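You operate a simulated robot arm through the tools that you are given. There is no shell and no other tool. Be economical: measure what you need, move in short steps, check, and stop when the job is done.

The job below is to be done with a simulated robot arm. You get a single attempt, and the scene is never put back.

TASK
Take the white mill and leave it on the glass dish.

It is judged by the outcome, as a careful person would: the job done as asked, and still so three seconds after it is handed in. It fails if anything else is knocked over, pushed out of place, dropped, spilled or broken.

THE ROBOT
A 6-joint arm with a two-finger parallel gripper, fixed in place. Base frame: the origin is at the foot of the arm, x ahead of it, y to its left, z up; the work surface is at about z = 0. Readings come in mm, rad, newtons and seconds.
With the tool pointing down near the work surface it reaches from about 180 to 460 mm from the base axis. Its first joint turns from -1.222 to 1.222 rad. Payload 1.9 kg.
Tool frame: the origin (TCP) lies between the finger pads and is the grasp point; the fingertips stand 23 mm ahead of it; z points along the fingers, y is the line along which they close. Largest opening 94 mm; finger width 38, thickness 10; the body of the gripper, 54 by 96 mm, starts 39 mm behind the TCP.
Orientation is that of the tool frame in the base frame, as [roll, pitch, yaw] about the fixed x, y, z axes, in that order (R = Rz(yaw) Ry(pitch) Rx(roll)). With the fingers straight down and closing along the base's y, the tool's x points along the base's -x, its y along +y and its z along -z.

THE INTERFACE
- The arm moves only by the tool jog_arm. Its argument "motion" is one flat list of numbers, 7 for each row, row after row: the shift along the tool's x, y, z in units of 50 mm (1.0 is 50 mm), then the turn, a rotation vector about the tool's x, y, z in units of 6 degrees (1.0 is 6 degrees), then the gripper command, from -1 (shut) to 1 (fully open), values between in proportion. In form: [dx, dy, dz, rx, ry, rz, fingers, dx, dy, dz, rx, ry, rz, fingers, ...]. A call has 1 to 10 rows; each row shifts and turns the commanded pose from where the row before left it, along the tool's axes as they then stand. A call with a number of a shift or a turn outside -1 to 1 is refused whole. A row lasts 0.2 s, in which the tool goes at most 50 mm and 0.15 rad; a call with a longer step from one row to the next is refused whole, and so is a gripper value outside its range. Where a pose cannot be reached the arm comes as near as it can. A force on the tool above 40 N (or 10 N above the force at the start of the call, whichever is more), or a blocked arm, ends the call early, and 0.2 s more pass. Each finger travels about 108 mm/s and halts on what it meets, pressing with about 28 N; the grip force reading is that of the motor and also rises with nothing between the fingers. The clock runs only during rows and for 0.2 s after the last one: add rows that do not move to give the fingers time. It gives the time, the measured TCP pose, the force on the tool (base axes), the opening and the grip force at its end, in the units of the frame above (readings bear some noise), and new pictures: "show" is both (left out), scene, wrist or none.
- Cameras (640 x 400 px; columns grow to the right, rows downward): "scene" is fixed at [48.1, 304.5, 425.7]; the picture's right is [-0.84, -0.55, 0.00], its down [-0.30, 0.46, -0.84] and it looks along [0.46, -0.70, -0.55] (base axes); focal length 218 px, centre (320, 200). "wrist" rides on the gripper at [87, 16, -74] in the tool frame; the picture's right is [-0.18, 0.98, 0.00], its down [-0.58, -0.11, -0.81] and it looks along [-0.79, -0.15, 0.59] (tool axes); focal length 243 px, centre (320, 200). There is no depth. A picture from a camera that has moved, and an enlarged one, comes with that camera's place and axes in the base frame and with its lens.
- inspect(camera, box): a new picture of the part [left, top, right, bottom] of that camera's present view, enlarged. It takes no simulated time.
- close_job(): hands the job in; it is judged then, once.

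Work in short steps. Places have to be worked out from the pictures, the camera data and where the tool is seen: move nearer, look again, correct. Check each grasp and each placing, and mend what went wrong. You have 90 turns and 170 pictures in all, those below and enlarged ones among them. Open the gripper and draw the arm clear of the work before you hand the job in, unless the task says otherwise; then end with one line.

The tools are called after ">>>" by a JSON object that holds its "method" and its "body". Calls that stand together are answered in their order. jog_arm: Moves the arm, as the interface text tells. Its arguments: {"type":"object","properties":{"motion":{"type":"array"},"show":{"type":"string","enum":["both","scene","wrist","none"]}},"required":["motion"]} The other tools are called the same way: inspect (camera, box) takes an enlarged picture of a part of a camera's view; close_job () hands the job in.

At the start:

```text
time_s: 0.0
tool_pos: [261.1, -22.3, 309.4]
tool_rot: [3.14, 0.0, 3.14]
ft_force: [0.7, 0.5, 0.5]
opening: 94.1
gripper_force: 0.1
```

scene: 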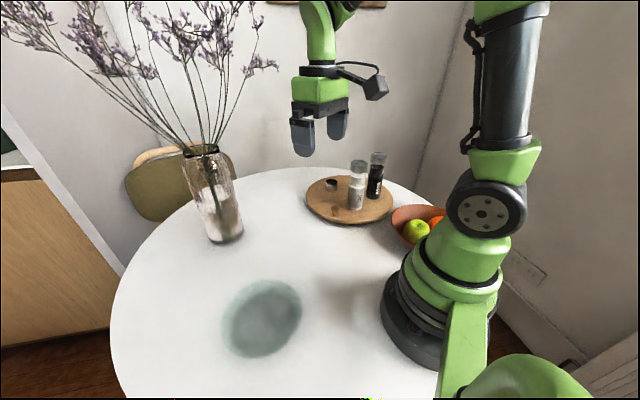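
wrist: 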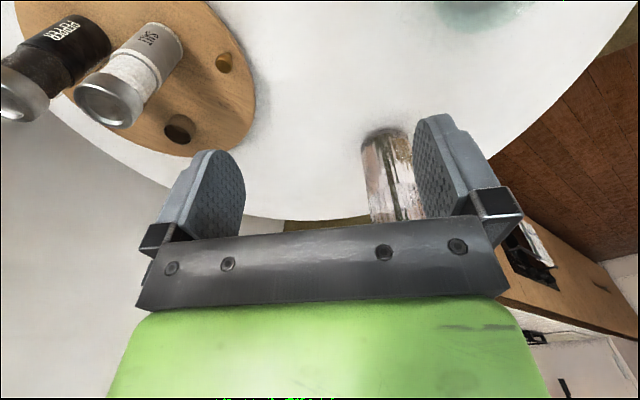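

The white mill looks to be near (273,-240), with its top at z≈155. The dish is near (266,177), and the black mill is just behind the white one. I'll enlarge both areas to confirm.

>>> {"method": "inspect", "body": {"camera": "scene", "box": [290, 130, 450, 230]}}

>>> {"method": "inspect", "body": {"camera": "scene", "box": [190, 260, 350, 360]}}

>>> {"method": "inspect", "body": {"camera": "wrist", "box": [0, 0, 256, 160]}}

```text
4.00 times, centred on (370, 180) of scene
camera zoom: at [48.1, 304.5, 425.7], right [-0.84, -0.55, 0.0], down [-0.3, 0.46, -0.84], along [0.46, -0.7, -0.55], focal length 870 px, centre (120, 280)
```

zoom: 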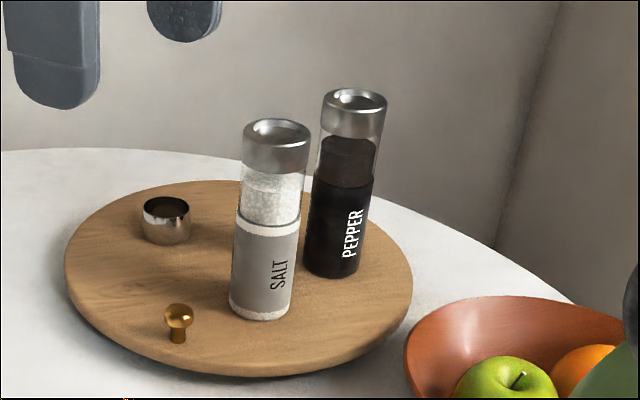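

```text
4.00 times, centred on (270, 310) of scene
camera zoom: at [48.1, 304.5, 425.7], right [-0.84, -0.55, 0.0], down [-0.3, 0.46, -0.84], along [0.46, -0.7, -0.55], focal length 870 px, centre (520, -240)
```

zoom: 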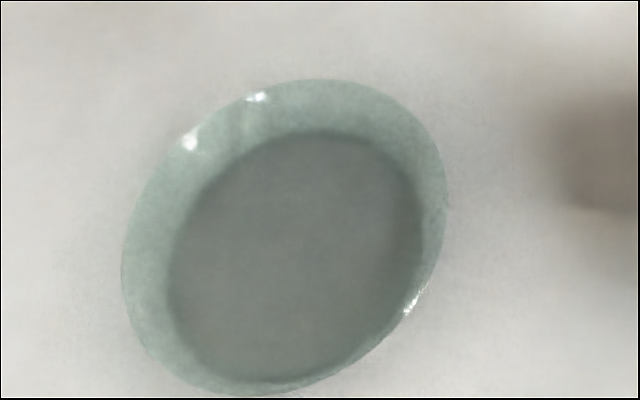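

```text
2.50 times, centred on (128, 80) of wrist
camera zoom: at [174.1, -6.4, 385.1], right [0.19, 0.98, 0.0], down [0.58, -0.11, 0.81], along [0.79, -0.15, -0.59], focal length 606 px, centre (800, 500)
```

zoom: 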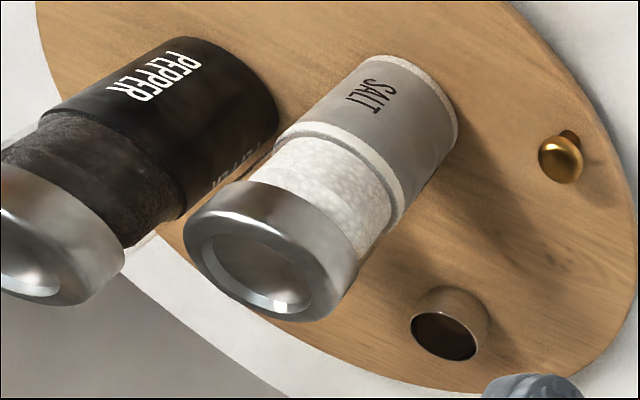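

The mills stand on a tray, and the white one is about (267,-232), 50 mm wide, with its top at z≈175. The black one is about 100 mm behind it in -y, so I'll close along base x. First I go above the white mill while staying high, then start the turn.

>>> {"method": "jog_arm", "body": {"motion": [-0.02, -0.84, 0, 0, 0, 0, 1, -0.02, -0.84, 0, 0, 0, 0, 1, -0.02, -0.84, 0, 0, 0, 0, 1, -0.02, -0.84, 0, 0, 0, 0, 1, -0.02, -0.84, 0, 0, 0, 0, 1, 0, 0, 0, 0, 0, 1, 1, 0, 0, 0, 0, 0, 1, 1, 0, 0, 0, 0, 0, 1, 1, 0, 0, 0, 0, 0, 1, 1, 0, 0, 0, 0, 0, 1, 1], "show": "none"}}

>>> {"method": "jog_arm", "body": {"motion": [0, 0, 0, 0, 0, 1, 1, 0, 0, 0, 0, 0, 1, 1, 0, 0, 0, 0, 0, 1, 1, 0, 0, 0, 0, 0, 1, 1, 0, 0, 0, 0, 0, 1, 1, 0, 0, 0, 0, 0, 1, 1, 0, 0, 0, 0, 0, 1, 1, 0, 0, 0, 0, 0, 1, 1, 0, 0, 0, 0, 0, 1, 1, 0, 0, 0, 0, 0, 1, 1]}}

```text
time_s: 2.2
tool_pos: [265.2, -231.7, 310.5]
tool_rot: [3.141, 0.001, 2.614]
ft_force: [-0.4, -1.3, 0.3]
opening: 94.0
gripper_force: 0.0
```

```text
time_s: 4.4
tool_pos: [265.6, -231.7, 311.2]
tool_rot: [3.141, 0.001, 1.567]
ft_force: [-0.6, 0.7, 0.6]
opening: 94.0
gripper_force: 0.0
camera wrist: at [281.8, -146.7, 384.6], right [0.98, -0.19, 0.0], down [-0.11, -0.58, 0.81], along [-0.15, -0.79, -0.59], focal length 243 px, centre (320, 200)
```

scene: 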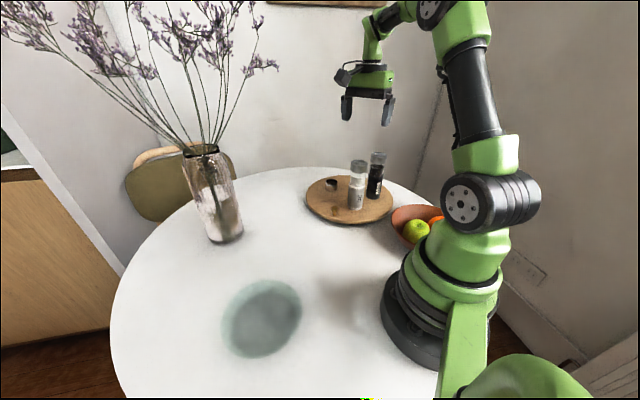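
wrist: 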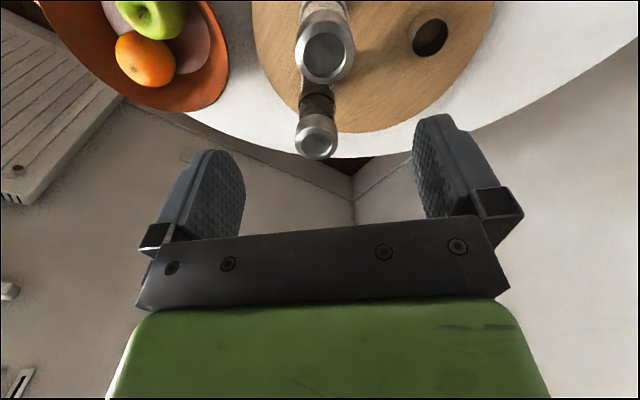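

The wrist ray puts the cap centre near (269,-230) with its top at z≈177, which agrees with the scene estimate. I go down to z≈235, fingertips still above the cap, and look again.

>>> {"method": "jog_arm", "body": {"motion": [0.02, 0.03, 0.8, 0, 0, 0, 1, 0, 0, 0.72, 0, 0, 0, 1]}}

>>> {"method": "inspect", "body": {"camera": "scene", "box": [310, 90, 438, 220]}}

```text
time_s: 5.0
tool_pos: [266.9, -231.2, 234.7]
tool_rot: [3.14, 0.0, 1.567]
ft_force: [0.6, -0.5, 0.8]
opening: 93.9
gripper_force: 0.1
camera wrist: at [283.6, -145.0, 309.4], right [0.98, -0.19, 0.0], down [-0.11, -0.58, 0.81], along [-0.15, -0.79, -0.59], focal length 243 px, centre (320, 200)
```

scene: 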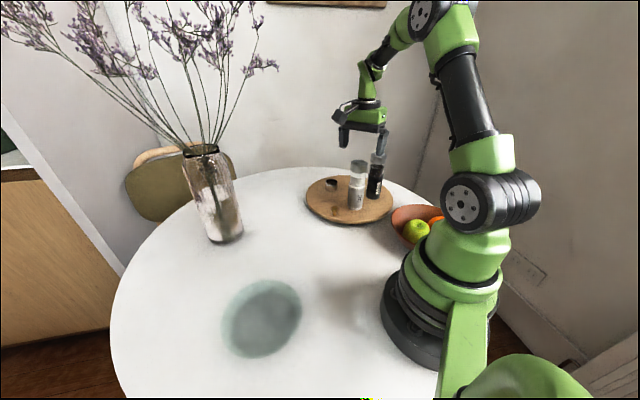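
wrist: 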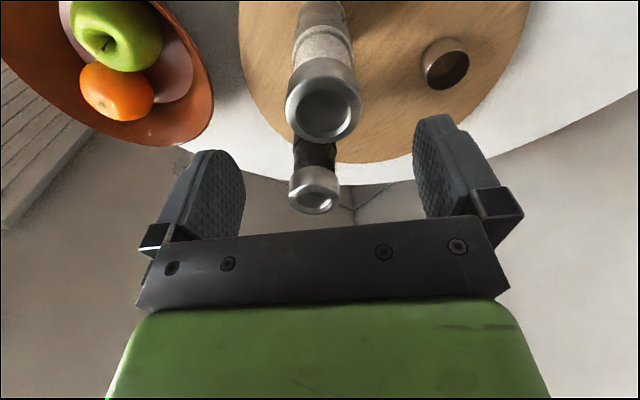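

```text
3.08 times, centred on (374, 155) of scene
camera zoom: at [48.1, 304.5, 425.7], right [-0.84, -0.55, 0.0], down [-0.3, 0.46, -0.84], along [0.46, -0.7, -0.55], focal length 669 px, centre (154, 338)
```

zoom: 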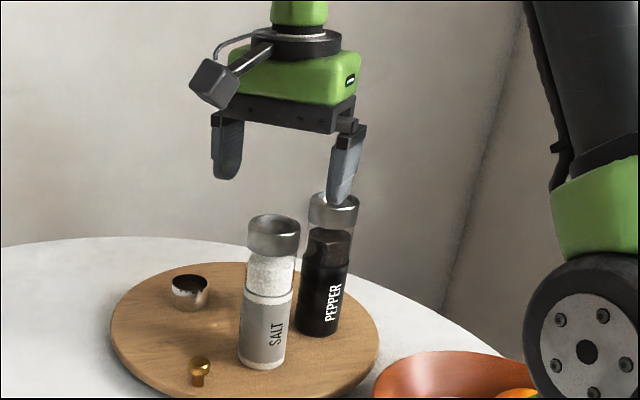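

Triangulating between the two wrist views puts the cap at (269,-231) with its top at z≈174.5. I shift 2 mm in +x and go down to TCP z≈149 so the fingers straddle the cap.

>>> {"method": "jog_arm", "body": {"motion": [0, 0.05, 0.4, 0, 0, 0, 1, 0, 0, 0.5, 0, 0, 0, 1, 0, 0, 0.4, 0, 0, 0, 1, 0, 0, 0.4, 0, 0, 0, 1]}}

>>> {"method": "inspect", "body": {"camera": "scene", "box": [310, 100, 438, 220]}}

```text
time_s: 6.0
tool_pos: [268.9, -231.7, 149.2]
tool_rot: [3.14, -0.001, 1.567]
ft_force: [1.2, 0.2, 0.5]
opening: 93.7
gripper_force: 0.0
camera wrist: at [286.1, -145.3, 223.8], right [0.98, -0.19, 0.0], down [-0.11, -0.58, 0.81], along [-0.15, -0.79, -0.59], focal length 243 px, centre (320, 200)
```

scene: 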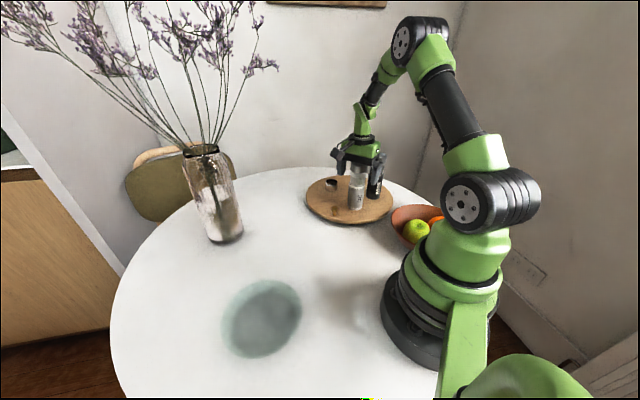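
wrist: 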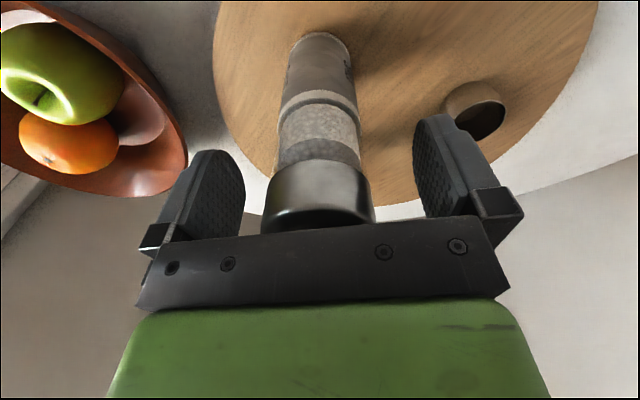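

```text
3.33 times, centred on (374, 160) of scene
camera zoom: at [48.1, 304.5, 425.7], right [-0.84, -0.55, 0.0], down [-0.3, 0.46, -0.84], along [0.46, -0.7, -0.55], focal length 725 px, centre (140, 333)
```

zoom: 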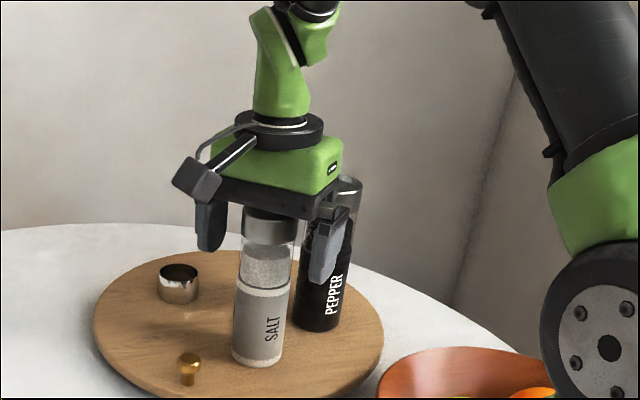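

The fingers straddle the cap cleanly and clear the pepper mill. I close on it now, slowly at first.

>>> {"method": "jog_arm", "body": {"motion": [0, 0, 0, 0, 0, 0, 0.4, 0, 0, 0, 0, 0, 0, 0.2, 0, 0, 0, 0, 0, 0, 0.0, 0, 0, 0, 0, 0, 0, -0.2, 0, 0, 0, 0, 0, 0, -0.6, 0, 0, 0, 0, 0, 0, -1]}}

```text
time_s: 7.4
tool_pos: [268.4, -231.8, 149.9]
tool_rot: [3.14, 0.001, 1.57]
ft_force: [0.2, -0.4, 1.3]
opening: 47.8
gripper_force: 28.0
camera wrist: at [286.1, -145.3, 223.9], right [0.98, -0.19, 0.0], down [-0.11, -0.58, 0.81], along [-0.15, -0.79, -0.59], focal length 243 px, centre (320, 200)
```

scene: 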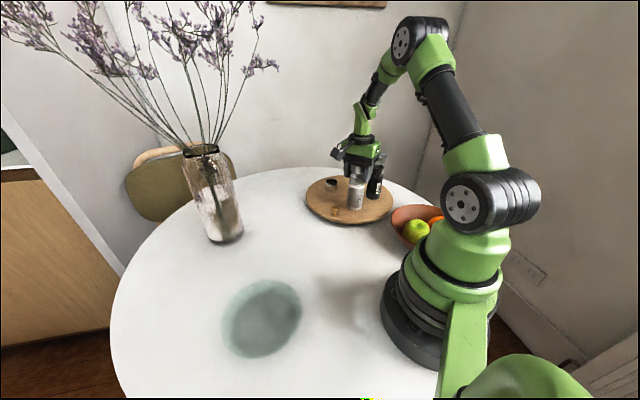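
wrist: 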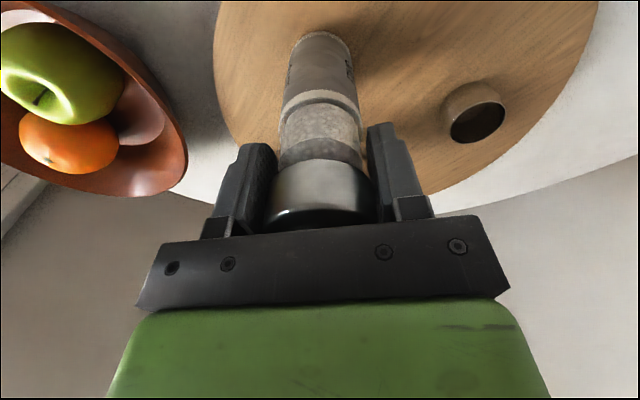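

The grip is at 47.8 mm and 28 N. I lift gently straight up about 40 mm and check that the mill comes along whole.

>>> {"method": "jog_arm", "body": {"motion": [0, 0, -0.1, 0, 0, 0, -1, 0, 0, -0.2, 0, 0, 0, -1, 0, 0, -0.25, 0, 0, 0, -1, 0, 0, -0.25, 0, 0, 0, -1]}}

>>> {"method": "inspect", "body": {"camera": "scene", "box": [310, 100, 438, 220]}}

```text
time_s: 8.4
tool_pos: [269.0, -231.3, 190.1]
tool_rot: [3.141, -0.001, 1.568]
ft_force: [0.2, 0.5, -2.3]
opening: 47.4
gripper_force: 27.8
camera wrist: at [285.7, -145.8, 264.6], right [0.98, -0.19, 0.0], down [-0.11, -0.58, 0.81], along [-0.15, -0.79, -0.59], focal length 243 px, centre (320, 200)
```

scene: 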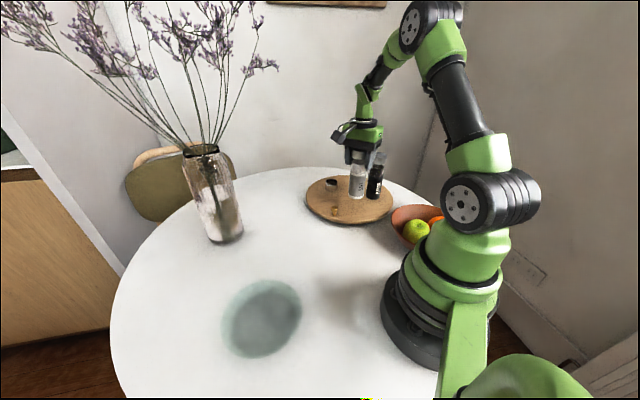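
wrist: 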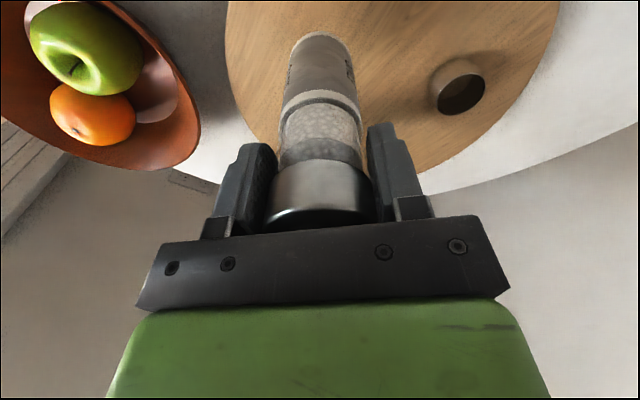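

```text
3.33 times, centred on (374, 160) of scene
camera zoom: at [48.1, 304.4, 425.7], right [-0.84, -0.55, 0.0], down [-0.3, 0.46, -0.84], along [0.46, -0.7, -0.55], focal length 725 px, centre (140, 333)
```

zoom: 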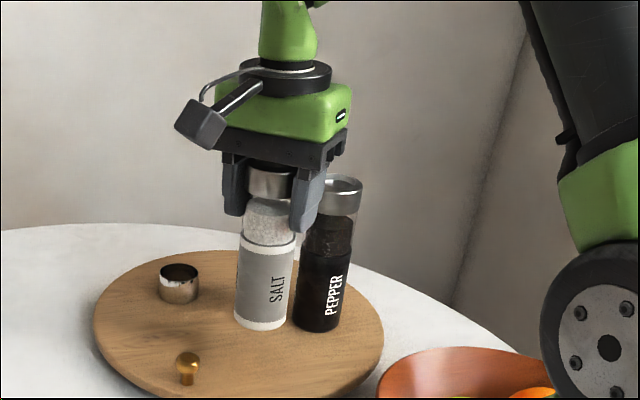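

The mill is held whole and upright, its bottom about 128 mm below the TCP. I raise it 55 mm further and carry it toward +y.

>>> {"method": "jog_arm", "body": {"motion": [0, 0, -0.4, 0, 0, 0, -1, 0, 0, -0.4, 0, 0, 0, -1, 0.1, 0, -0.3, 0, 0, 0, -1, 0.4, 0, 0, 0, 0, 0, -1, 0.7, 0, 0, 0, 0, 0, -1, 0.8, 0, 0, 0, 0, 0, -1, 0.8, 0, 0, 0, 0, 0, -1, 0.8, 0, 0, 0, 0, 0, -1, 0.5, 0, 0, 0, 0, 0, -1, 0.2, 0, 0, 0, 0, 0, -1], "show": "none"}}

>>> {"method": "jog_arm", "body": {"motion": [0, 0, 0, 0, 0, -0.5, -1, 0, 0, 0, 0, 0, -1, -1, 0, 0, 0, 0, 0, -1, -1, 0, 0, 0, 0, 0, -1, -1, 0, 0, 0, 0, 0, -1, -1, 0, 0, 0, 0, 0, -1, -1, 0, 0, 0, 0, 0, -1, -1, 0, 0, 0, 0, 0, -1, -1, 0, 0, 0, 0, 0, -1, -1, 0, 0, 0, 0, 0, -1, -1], "show": "none"}}

>>> {"method": "jog_arm", "body": {"motion": [0, 0, 0, 0, 0, -1, -1, 0, 0, 0, 0, 0, -1, -1, 0, 0, 0, 0, 0, -1, -1, 0, 0, 0, 0, 0, -1, -1, 0, 0, 0, 0, 0, -1, -1, 0, 0, 0, 0, 0, -0.5, -1]}}

```text
time_s: 10.6
tool_pos: [269.3, -14.9, 243.8]
tool_rot: [-3.141, -0.001, 1.568]
ft_force: [0.7, 0.5, -1.6]
opening: 47.7
gripper_force: 27.8
```

```text
time_s: 12.8
tool_pos: [269.5, -16.2, 244.2]
tool_rot: [3.141, 0.001, 2.567]
ft_force: [-0.1, 0.2, -2.8]
opening: 47.6
gripper_force: 28.0
```

```text
time_s: 14.2
tool_pos: [270.2, -16.8, 244.1]
tool_rot: [3.141, -0.001, -3.14]
ft_force: [-1.0, 0.9, -2.2]
opening: 47.6
gripper_force: 28.0
camera wrist: at [183.3, -1.1, 318.8], right [0.18, 0.98, 0.0], down [0.58, -0.11, 0.81], along [0.79, -0.15, -0.59], focal length 243 px, centre (320, 200)
```

scene: 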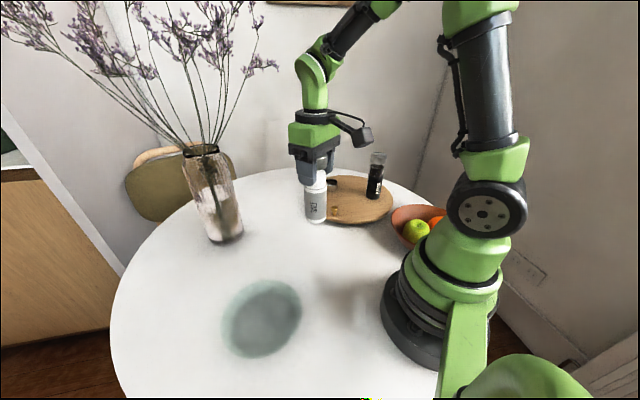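
wrist: 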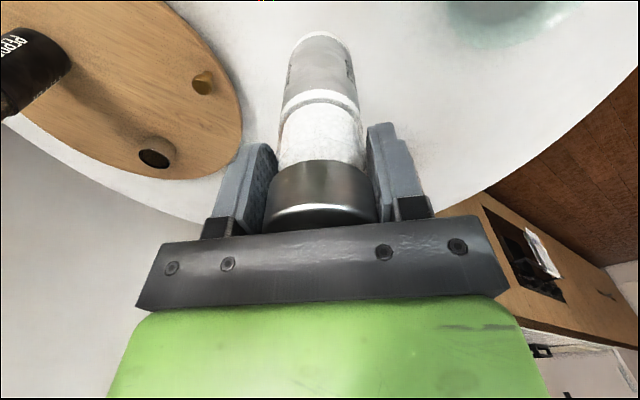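

The mill stayed firm through the turn. I carry it on over the dish centre, about (254,184).

>>> {"method": "jog_arm", "body": {"motion": [0.04, 0.3, 0, 0, 0, 0, -1, 0.06, 0.6, 0, 0, 0, 0, -1, 0.06, 0.75, 0, 0, 0, 0, -1, 0.06, 0.8, 0, 0, 0, 0, -1, 0.05, 0.7, 0, 0, 0, 0, -1, 0.05, 0.55, 0, 0, 0, 0, -1, 0, 0.3, 0, 0, 0, 0, -1, 0, 0, 0, 0, 0, 0, -1]}}

>>> {"method": "inspect", "body": {"camera": "scene", "box": [160, 160, 416, 360]}}

```text
time_s: 16.0
tool_pos: [254.7, 182.6, 246.5]
tool_rot: [3.14, -0.001, 3.14]
ft_force: [-0.1, 0.5, -2.6]
opening: 47.7
gripper_force: 27.9
camera wrist: at [169.0, 199.8, 320.4], right [0.19, 0.98, 0.0], down [0.58, -0.11, 0.81], along [0.79, -0.15, -0.59], focal length 243 px, centre (320, 200)
```

scene: 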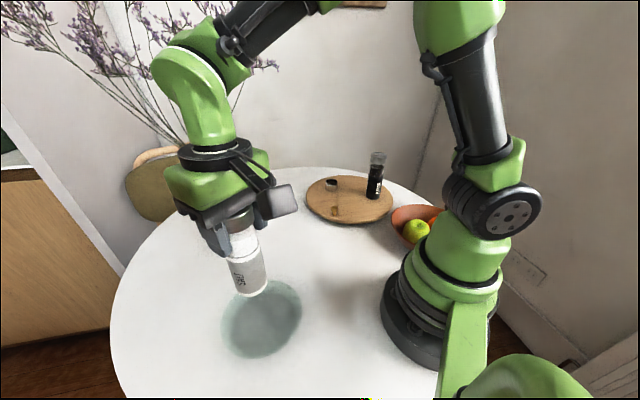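
wrist: 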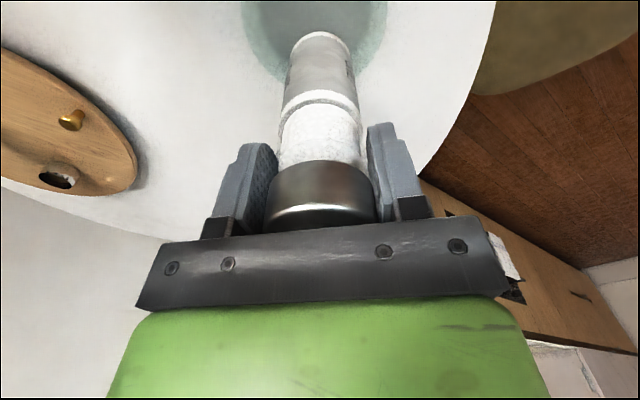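

```text
2.00 times, centred on (288, 260) of scene
camera zoom: at [48.1, 304.5, 425.7], right [-0.84, -0.55, 0.0], down [-0.3, 0.46, -0.84], along [0.46, -0.7, -0.55], focal length 435 px, centre (384, 80)
```

zoom: 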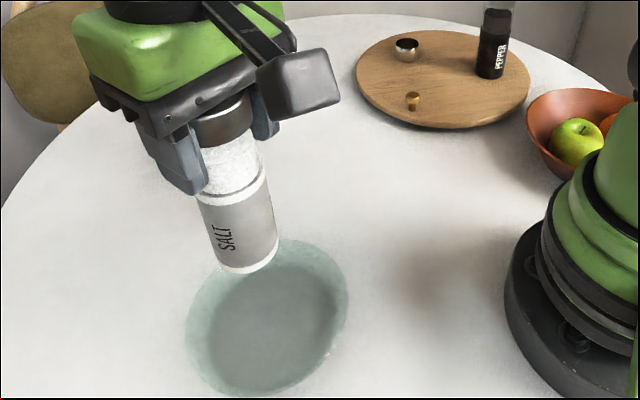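

The mill is above the dish. I lower it to TCP z≈165, with its bottom near z 37 and still above the rim, and check the centring.

>>> {"method": "jog_arm", "body": {"motion": [0, 0, 0.4, 0, 0, 0, -1, 0, 0, 0.5, 0, 0, 0, -1, 0, 0, 0.5, 0, 0, 0, -1, 0, 0, 0.22, 0, 0, 0, -1]}}

>>> {"method": "inspect", "body": {"camera": "scene", "box": [190, 220, 350, 370]}}

>>> {"method": "inspect", "body": {"camera": "wrist", "box": [200, 0, 456, 160]}}

```text
time_s: 17.0
tool_pos: [255.5, 182.9, 163.2]
tool_rot: [3.14, 0.002, 3.14]
ft_force: [0.2, 0.4, -2.6]
opening: 47.2
gripper_force: 27.6
camera wrist: at [168.6, 200.1, 239.0], right [0.19, 0.98, 0.0], down [0.58, -0.11, 0.81], along [0.79, -0.15, -0.59], focal length 243 px, centre (320, 200)
```

scene: 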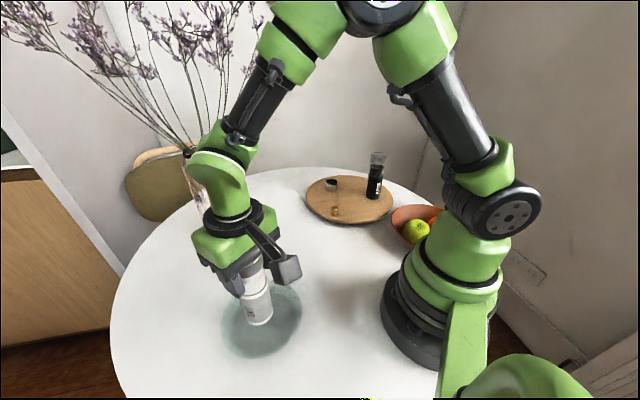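
wrist: 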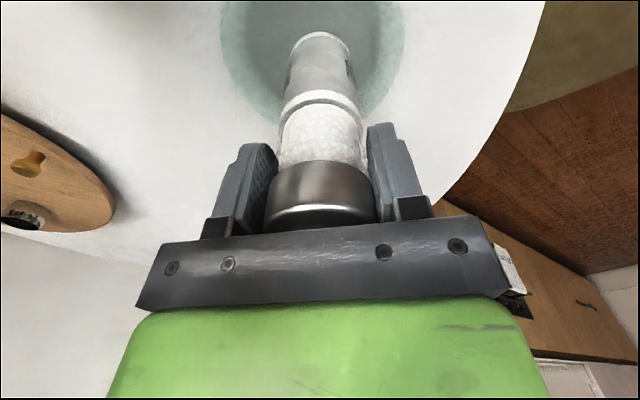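

```text
2.67 times, centred on (270, 295) of scene
camera zoom: at [48.1, 304.5, 425.7], right [-0.84, -0.55, 0.0], down [-0.3, 0.46, -0.84], along [0.46, -0.7, -0.55], focal length 580 px, centre (453, -53)
```

zoom: 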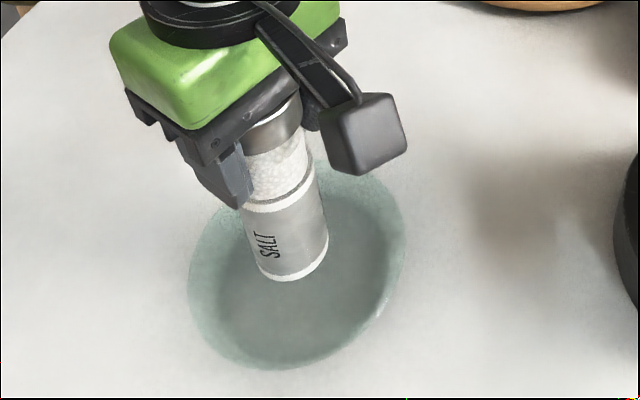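

```text
2.50 times, centred on (328, 80) of wrist
camera zoom: at [168.6, 200.1, 239.0], right [0.19, 0.98, 0.0], down [0.58, -0.11, 0.81], along [0.79, -0.15, -0.59], focal length 606 px, centre (300, 500)
```

zoom: 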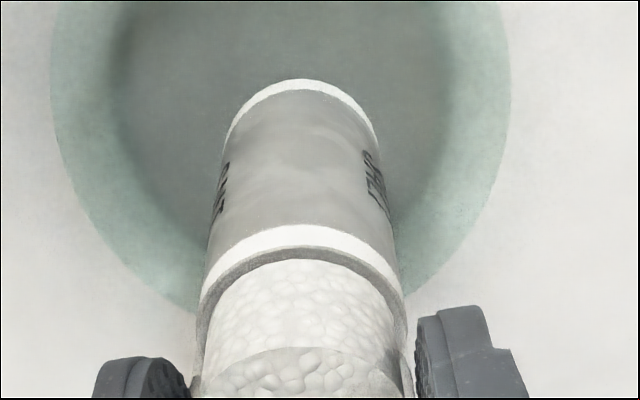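

The mill lines up well with the dish centre. I lower it about 20 mm, then in small steps, watching the force.

>>> {"method": "jog_arm", "body": {"motion": [0, 0, 0.2, 0, 0, 0, -1, 0, 0, 0.16, 0, 0, 0, -1, 0, 0, 0.06, 0, 0, 0, -1, 0, 0, 0.04, 0, 0, 0, -1, 0, 0, 0.0, 0, 0, 0, -1]}}

>>> {"method": "inspect", "body": {"camera": "scene", "box": [190, 220, 350, 370]}}

```text
time_s: 18.2
tool_pos: [254.0, 182.4, 140.2]
tool_rot: [3.14, 0.001, 3.14]
ft_force: [0.0, 0.4, -2.2]
opening: 47.6
gripper_force: 28.0
camera wrist: at [167.4, 199.6, 215.1], right [0.19, 0.98, 0.0], down [0.58, -0.11, 0.81], along [0.79, -0.15, -0.59], focal length 243 px, centre (320, 200)
```

scene: 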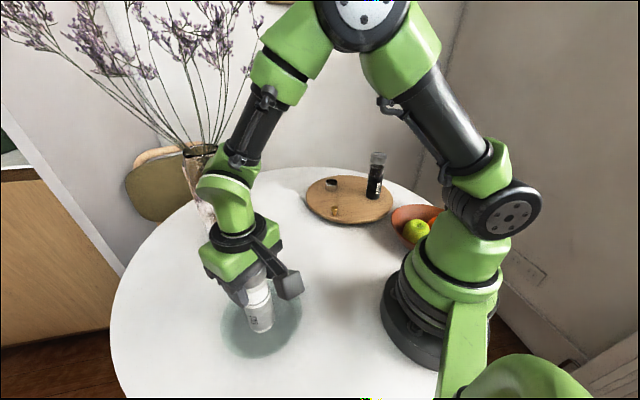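
wrist: 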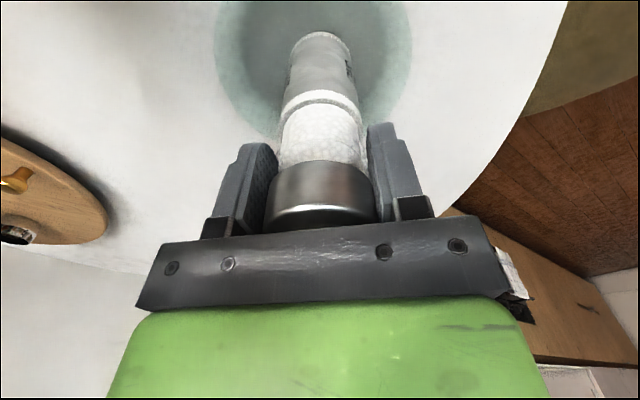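

```text
2.67 times, centred on (270, 295) of scene
camera zoom: at [48.1, 304.5, 425.7], right [-0.84, -0.55, 0.0], down [-0.3, 0.46, -0.84], along [0.46, -0.7, -0.55], focal length 580 px, centre (453, -53)
```

zoom: 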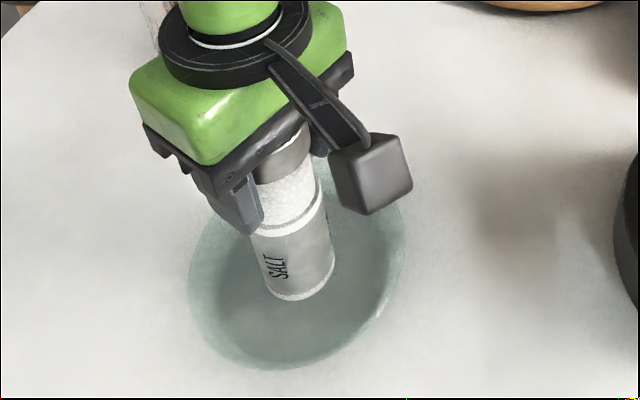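

No contact yet at TCP z 140, and the mill is centred. I continue down in about 1.5 mm steps.

>>> {"method": "jog_arm", "body": {"motion": [0, 0, 0.03, 0, 0, 0, -1, 0, 0, 0.03, 0, 0, 0, -1, 0, 0, 0, 0, 0, 0, -1], "show": "none"}}

>>> {"method": "jog_arm", "body": {"motion": [0, 0, 0.03, 0, 0, 0, -1, 0, 0, 0.03, 0, 0, 0, -1, 0, 0, 0, 0, 0, 0, -1], "show": "none"}}

```text
time_s: 19.0
tool_pos: [254.0, 184.1, 137.5]
tool_rot: [-3.14, 0.0, 3.14]
ft_force: [0.4, -0.1, -2.9]
opening: 47.5
gripper_force: 28.0
```

```text
time_s: 19.8
tool_pos: [253.2, 184.5, 134.2]
tool_rot: [-3.14, 0.0, 3.14]
ft_force: [-0.1, -0.6, -2.7]
opening: 47.6
gripper_force: 27.8
```

Still no contact at z 134, so I take two more pairs of small steps.

>>> {"method": "jog_arm", "body": {"motion": [0, 0, 0.025, 0, 0, 0, -1, 0, 0, 0.025, 0, 0, 0, -1, 0, 0, 0, 0, 0, 0, -1], "show": "none"}}

>>> {"method": "jog_arm", "body": {"motion": [0, 0, 0.02, 0, 0, 0, -1, 0, 0, 0, 0, 0, 0, -1], "show": "scene"}}

>>> {"method": "inspect", "body": {"camera": "scene", "box": [210, 260, 310, 360]}}

```text
time_s: 20.6
tool_pos: [253.2, 184.4, 131.3]
tool_rot: [-3.141, 0.0, 3.141]
ft_force: [-0.9, -0.8, -3.0]
opening: 47.4
gripper_force: 28.1
```

```text
time_s: 21.2
tool_pos: [253.7, 184.1, 129.0]
tool_rot: [-3.14, 0.0, -3.141]
ft_force: [0.2, 0.8, -2.8]
opening: 47.8
gripper_force: 28.1
```

scene: 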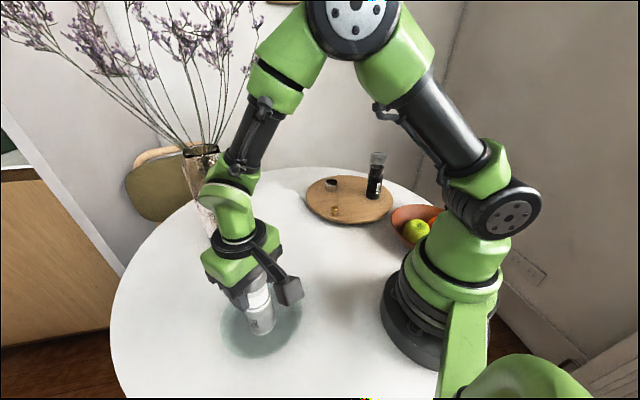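

```text
4.00 times, centred on (260, 310) of scene
camera zoom: at [48.1, 304.5, 425.7], right [-0.84, -0.55, 0.0], down [-0.3, 0.46, -0.84], along [0.46, -0.7, -0.55], focal length 870 px, centre (560, -240)
```

zoom: 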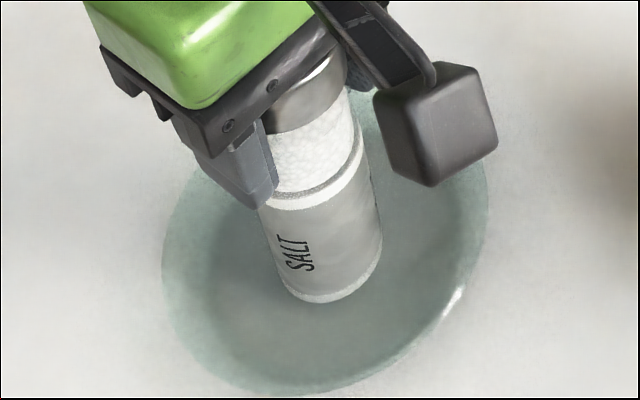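

There's still no load change at z 129, so I keep stepping down about 1 mm at a time.

>>> {"method": "jog_arm", "body": {"motion": [0, 0, 0.025, 0, 0, 0, -1, 0, 0, 0, 0, 0, 0, -1], "show": "none"}}

>>> {"method": "jog_arm", "body": {"motion": [0, 0, 0.025, 0, 0, 0, -1, 0, 0, 0, 0, 0, 0, -1], "show": "none"}}

>>> {"method": "jog_arm", "body": {"motion": [0, 0, 0.02, 0, 0, 0, -1, 0, 0, 0, 0, 0, 0, -1], "show": "none"}}

```text
time_s: 21.8
tool_pos: [253.4, 184.5, 129.2]
tool_rot: [3.141, 0.001, 3.14]
ft_force: [-0.1, 0.0, -2.8]
opening: 47.4
gripper_force: 27.7
```

```text
time_s: 22.4
tool_pos: [255.0, 184.0, 129.6]
tool_rot: [3.141, 0.0, 3.141]
ft_force: [1.1, 0.1, -2.7]
opening: 47.6
gripper_force: 27.9
```

```text
time_s: 23.0
tool_pos: [253.3, 183.2, 126.9]
tool_rot: [-3.141, 0.001, 3.14]
ft_force: [-0.1, 0.8, -2.1]
opening: 47.6
gripper_force: 28.2
```

Force is unchanged, so I continue with small steps.

>>> {"method": "jog_arm", "body": {"motion": [0, 0, 0.03, 0, 0, 0, -1, 0, 0, 0, 0, 0, 0, -1], "show": "none"}}

>>> {"method": "jog_arm", "body": {"motion": [0, 0, 0.03, 0, 0, 0, -1, 0, 0, 0, 0, 0, 0, -1], "show": "scene"}}

>>> {"method": "inspect", "body": {"camera": "scene", "box": [210, 260, 310, 360]}}

```text
time_s: 23.6
tool_pos: [253.7, 184.1, 127.2]
tool_rot: [3.14, 0.002, 3.139]
ft_force: [-1.1, -0.9, 7.2]
opening: 47.8
gripper_force: 28.0
```

```text
time_s: 24.2
tool_pos: [254.5, 185.1, 124.5]
tool_rot: [3.14, 0.003, 3.139]
ft_force: [1.5, -3.6, 24.0]
opening: 47.6
gripper_force: 28.6
```

scene: 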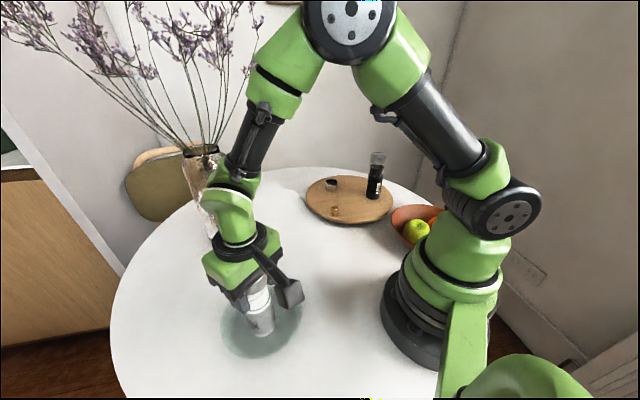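

```text
4.00 times, centred on (260, 310) of scene
camera zoom: at [48.0, 304.4, 425.7], right [-0.84, -0.55, 0.0], down [-0.3, 0.46, -0.84], along [0.46, -0.7, -0.55], focal length 870 px, centre (560, -240)
```

zoom: 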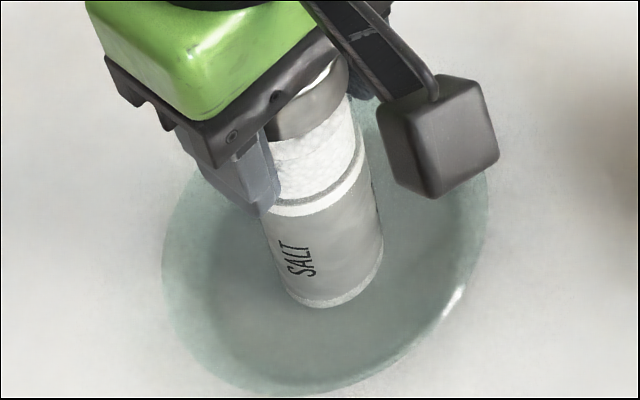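

It made contact, with the force up to 24 N. I back off about 1.6 mm so the mill just rests on the dish.

>>> {"method": "jog_arm", "body": {"motion": [0, 0, -0.033, 0, 0, 0, -1, 0, 0, 0, 0, 0, 0, -1], "show": "none"}}

```text
time_s: 24.8
tool_pos: [253.6, 183.0, 125.4]
tool_rot: [-3.139, -0.001, 3.141]
ft_force: [-0.2, -0.6, -2.2]
opening: 47.6
gripper_force: 28.0
```

The weight is back on the gripper, so I ease down 0.4 mm and then release gradually.

>>> {"method": "jog_arm", "body": {"motion": [0, 0, 0.01, 0, 0, 0, -1, 0, 0, 0, 0, 0, 0, -1], "show": "none"}}

```text
time_s: 25.4
tool_pos: [255.0, 184.3, 126.0]
tool_rot: [3.141, -0.001, 3.14]
ft_force: [-0.2, -0.8, -3.6]
opening: 47.6
gripper_force: 28.3
```

A further 0.6 mm down to find light contact.

>>> {"method": "jog_arm", "body": {"motion": [0, 0, 0.012, 0, 0, 0, -1, 0, 0, 0, 0, 0, 0, -1], "show": "none"}}

```text
time_s: 26.0
tool_pos: [253.9, 183.6, 125.9]
tool_rot: [-3.141, 0.001, 3.141]
ft_force: [0.6, -0.7, -2.3]
opening: 47.6
gripper_force: 28.0
```

>>> {"method": "jog_arm", "body": {"motion": [0, 0, 0.012, 0, 0, 0, -1, 0, 0, 0, 0, 0, 0, -1], "show": "none"}}

```text
time_s: 26.6
tool_pos: [253.4, 183.1, 124.5]
tool_rot: [3.14, 0.003, 3.141]
ft_force: [-2.1, -3.8, 18.0]
opening: 47.5
gripper_force: 28.0
```

The contact is light and firm enough at about 18 N, so I back off 0.3 mm and open gradually.

>>> {"method": "jog_arm", "body": {"motion": [0, 0, -0.006, 0, 0, 0, -1, 0, 0, 0, 0, 0, 0, 0.05, 0, 0, 0, 0, 0, 0, 0.15, 0, 0, 0, 0, 0, 0, 0.3, 0, 0, 0, 0, 0, 0, 0.6, 0, 0, 0, 0, 0, 0, 1, 0, 0, 0, 0, 0, 0, 1]}}

>>> {"method": "inspect", "body": {"camera": "scene", "box": [210, 260, 310, 360]}}

```text
time_s: 28.2
tool_pos: [253.1, 184.7, 124.4]
tool_rot: [3.141, -0.001, 3.139]
ft_force: [-0.7, 0.1, -0.3]
opening: 93.9
gripper_force: 0.1
camera wrist: at [167.7, 199.9, 199.7], right [0.19, 0.98, 0.0], down [0.58, -0.11, 0.81], along [0.79, -0.15, -0.59], focal length 243 px, centre (320, 200)
```

scene: 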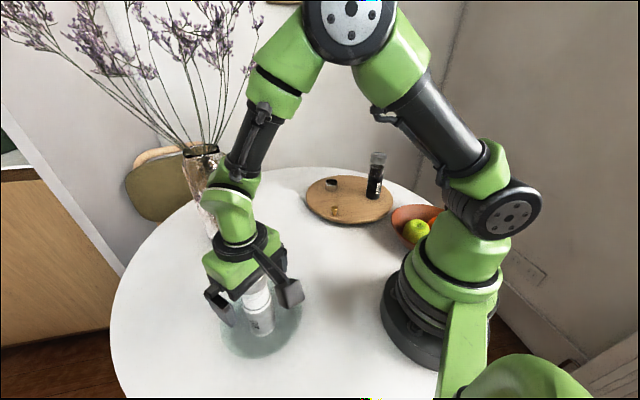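
wrist: 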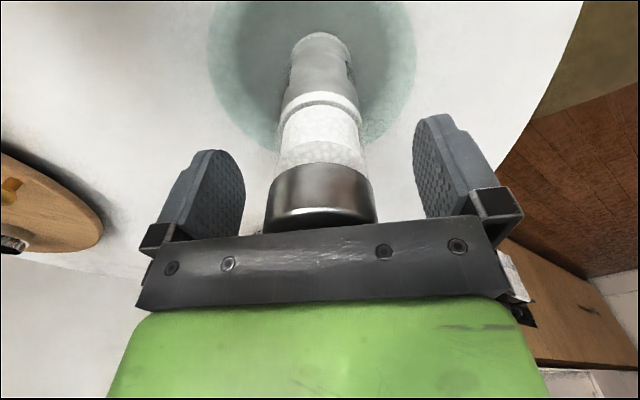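

```text
4.00 times, centred on (260, 310) of scene
camera zoom: at [48.1, 304.5, 425.7], right [-0.84, -0.55, 0.0], down [-0.3, 0.46, -0.84], along [0.46, -0.7, -0.55], focal length 870 px, centre (560, -240)
```

zoom: 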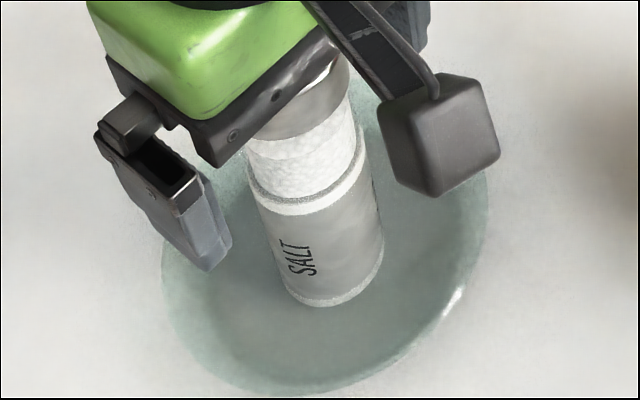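

The mill stands free and upright in the dish. I rise straight up clear of it, then move aside.

>>> {"method": "jog_arm", "body": {"motion": [0, 0, -0.2, 0, 0, 0, 1, 0, 0, -0.5, 0, 0, 0, 1, 0, 0, -0.8, 0, 0, 0, 1, 0, 0, -0.8, 0, 0, 0, 1, 0, 0, -0.8, 0, 0, 0, 1, 0, -0.6, 0, 0, 0, 0, 1, 0, -0.8, 0, 0, 0, 0, 1, 0, -0.8, 0, 0, 0, 0, 1, 0, -0.6, 0, 0, 0, 0, 1, 0, 0, 0, 0, 0, 0, 1]}}

>>> {"method": "inspect", "body": {"camera": "scene", "box": [190, 240, 350, 360]}}

```text
time_s: 30.4
tool_pos: [252.3, 43.7, 278.2]
tool_rot: [-3.14, 0.002, 3.14]
ft_force: [0.4, -0.1, -0.4]
opening: 93.9
gripper_force: 0.0
camera wrist: at [166.1, 60.1, 353.3], right [0.19, 0.98, 0.0], down [0.58, -0.11, 0.81], along [0.79, -0.15, -0.59], focal length 243 px, centre (320, 200)
```

scene: 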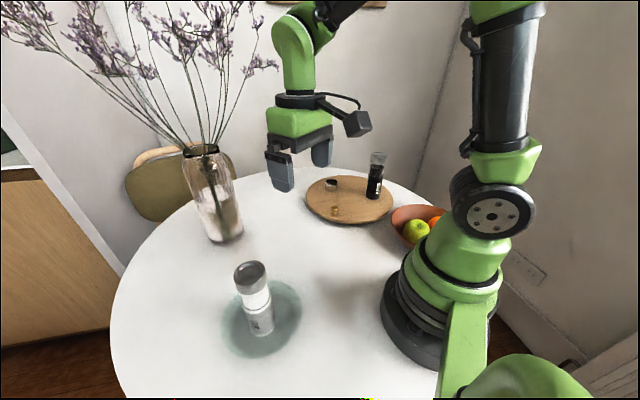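
wrist: 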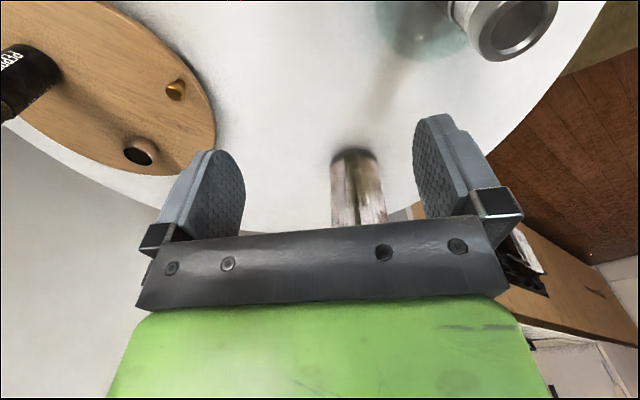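

```text
3.33 times, centred on (270, 300) of scene
camera zoom: at [48.1, 304.4, 425.7], right [-0.84, -0.55, 0.0], down [-0.3, 0.46, -0.84], along [0.46, -0.7, -0.55], focal length 725 px, centre (487, -133)
```

zoom: 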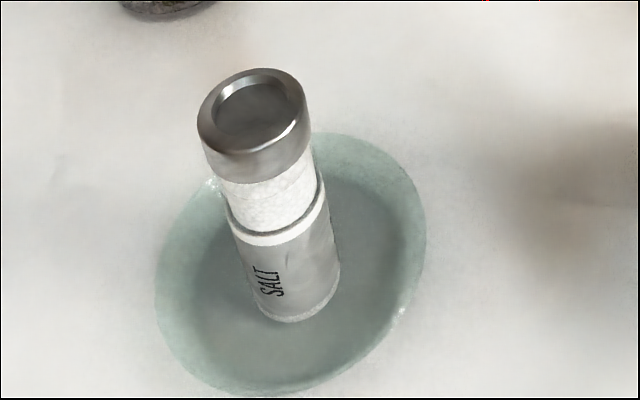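

The mill stands upright in the dish, nothing else has moved, and the arm is clear with the gripper open. I hand the job in.

>>> {"method": "close_job", "body": {}}

```text
The job is handed in.
```

The white mill is standing upright on the glass dish, nothing else was moved, and the arm is clear with the gripper open.
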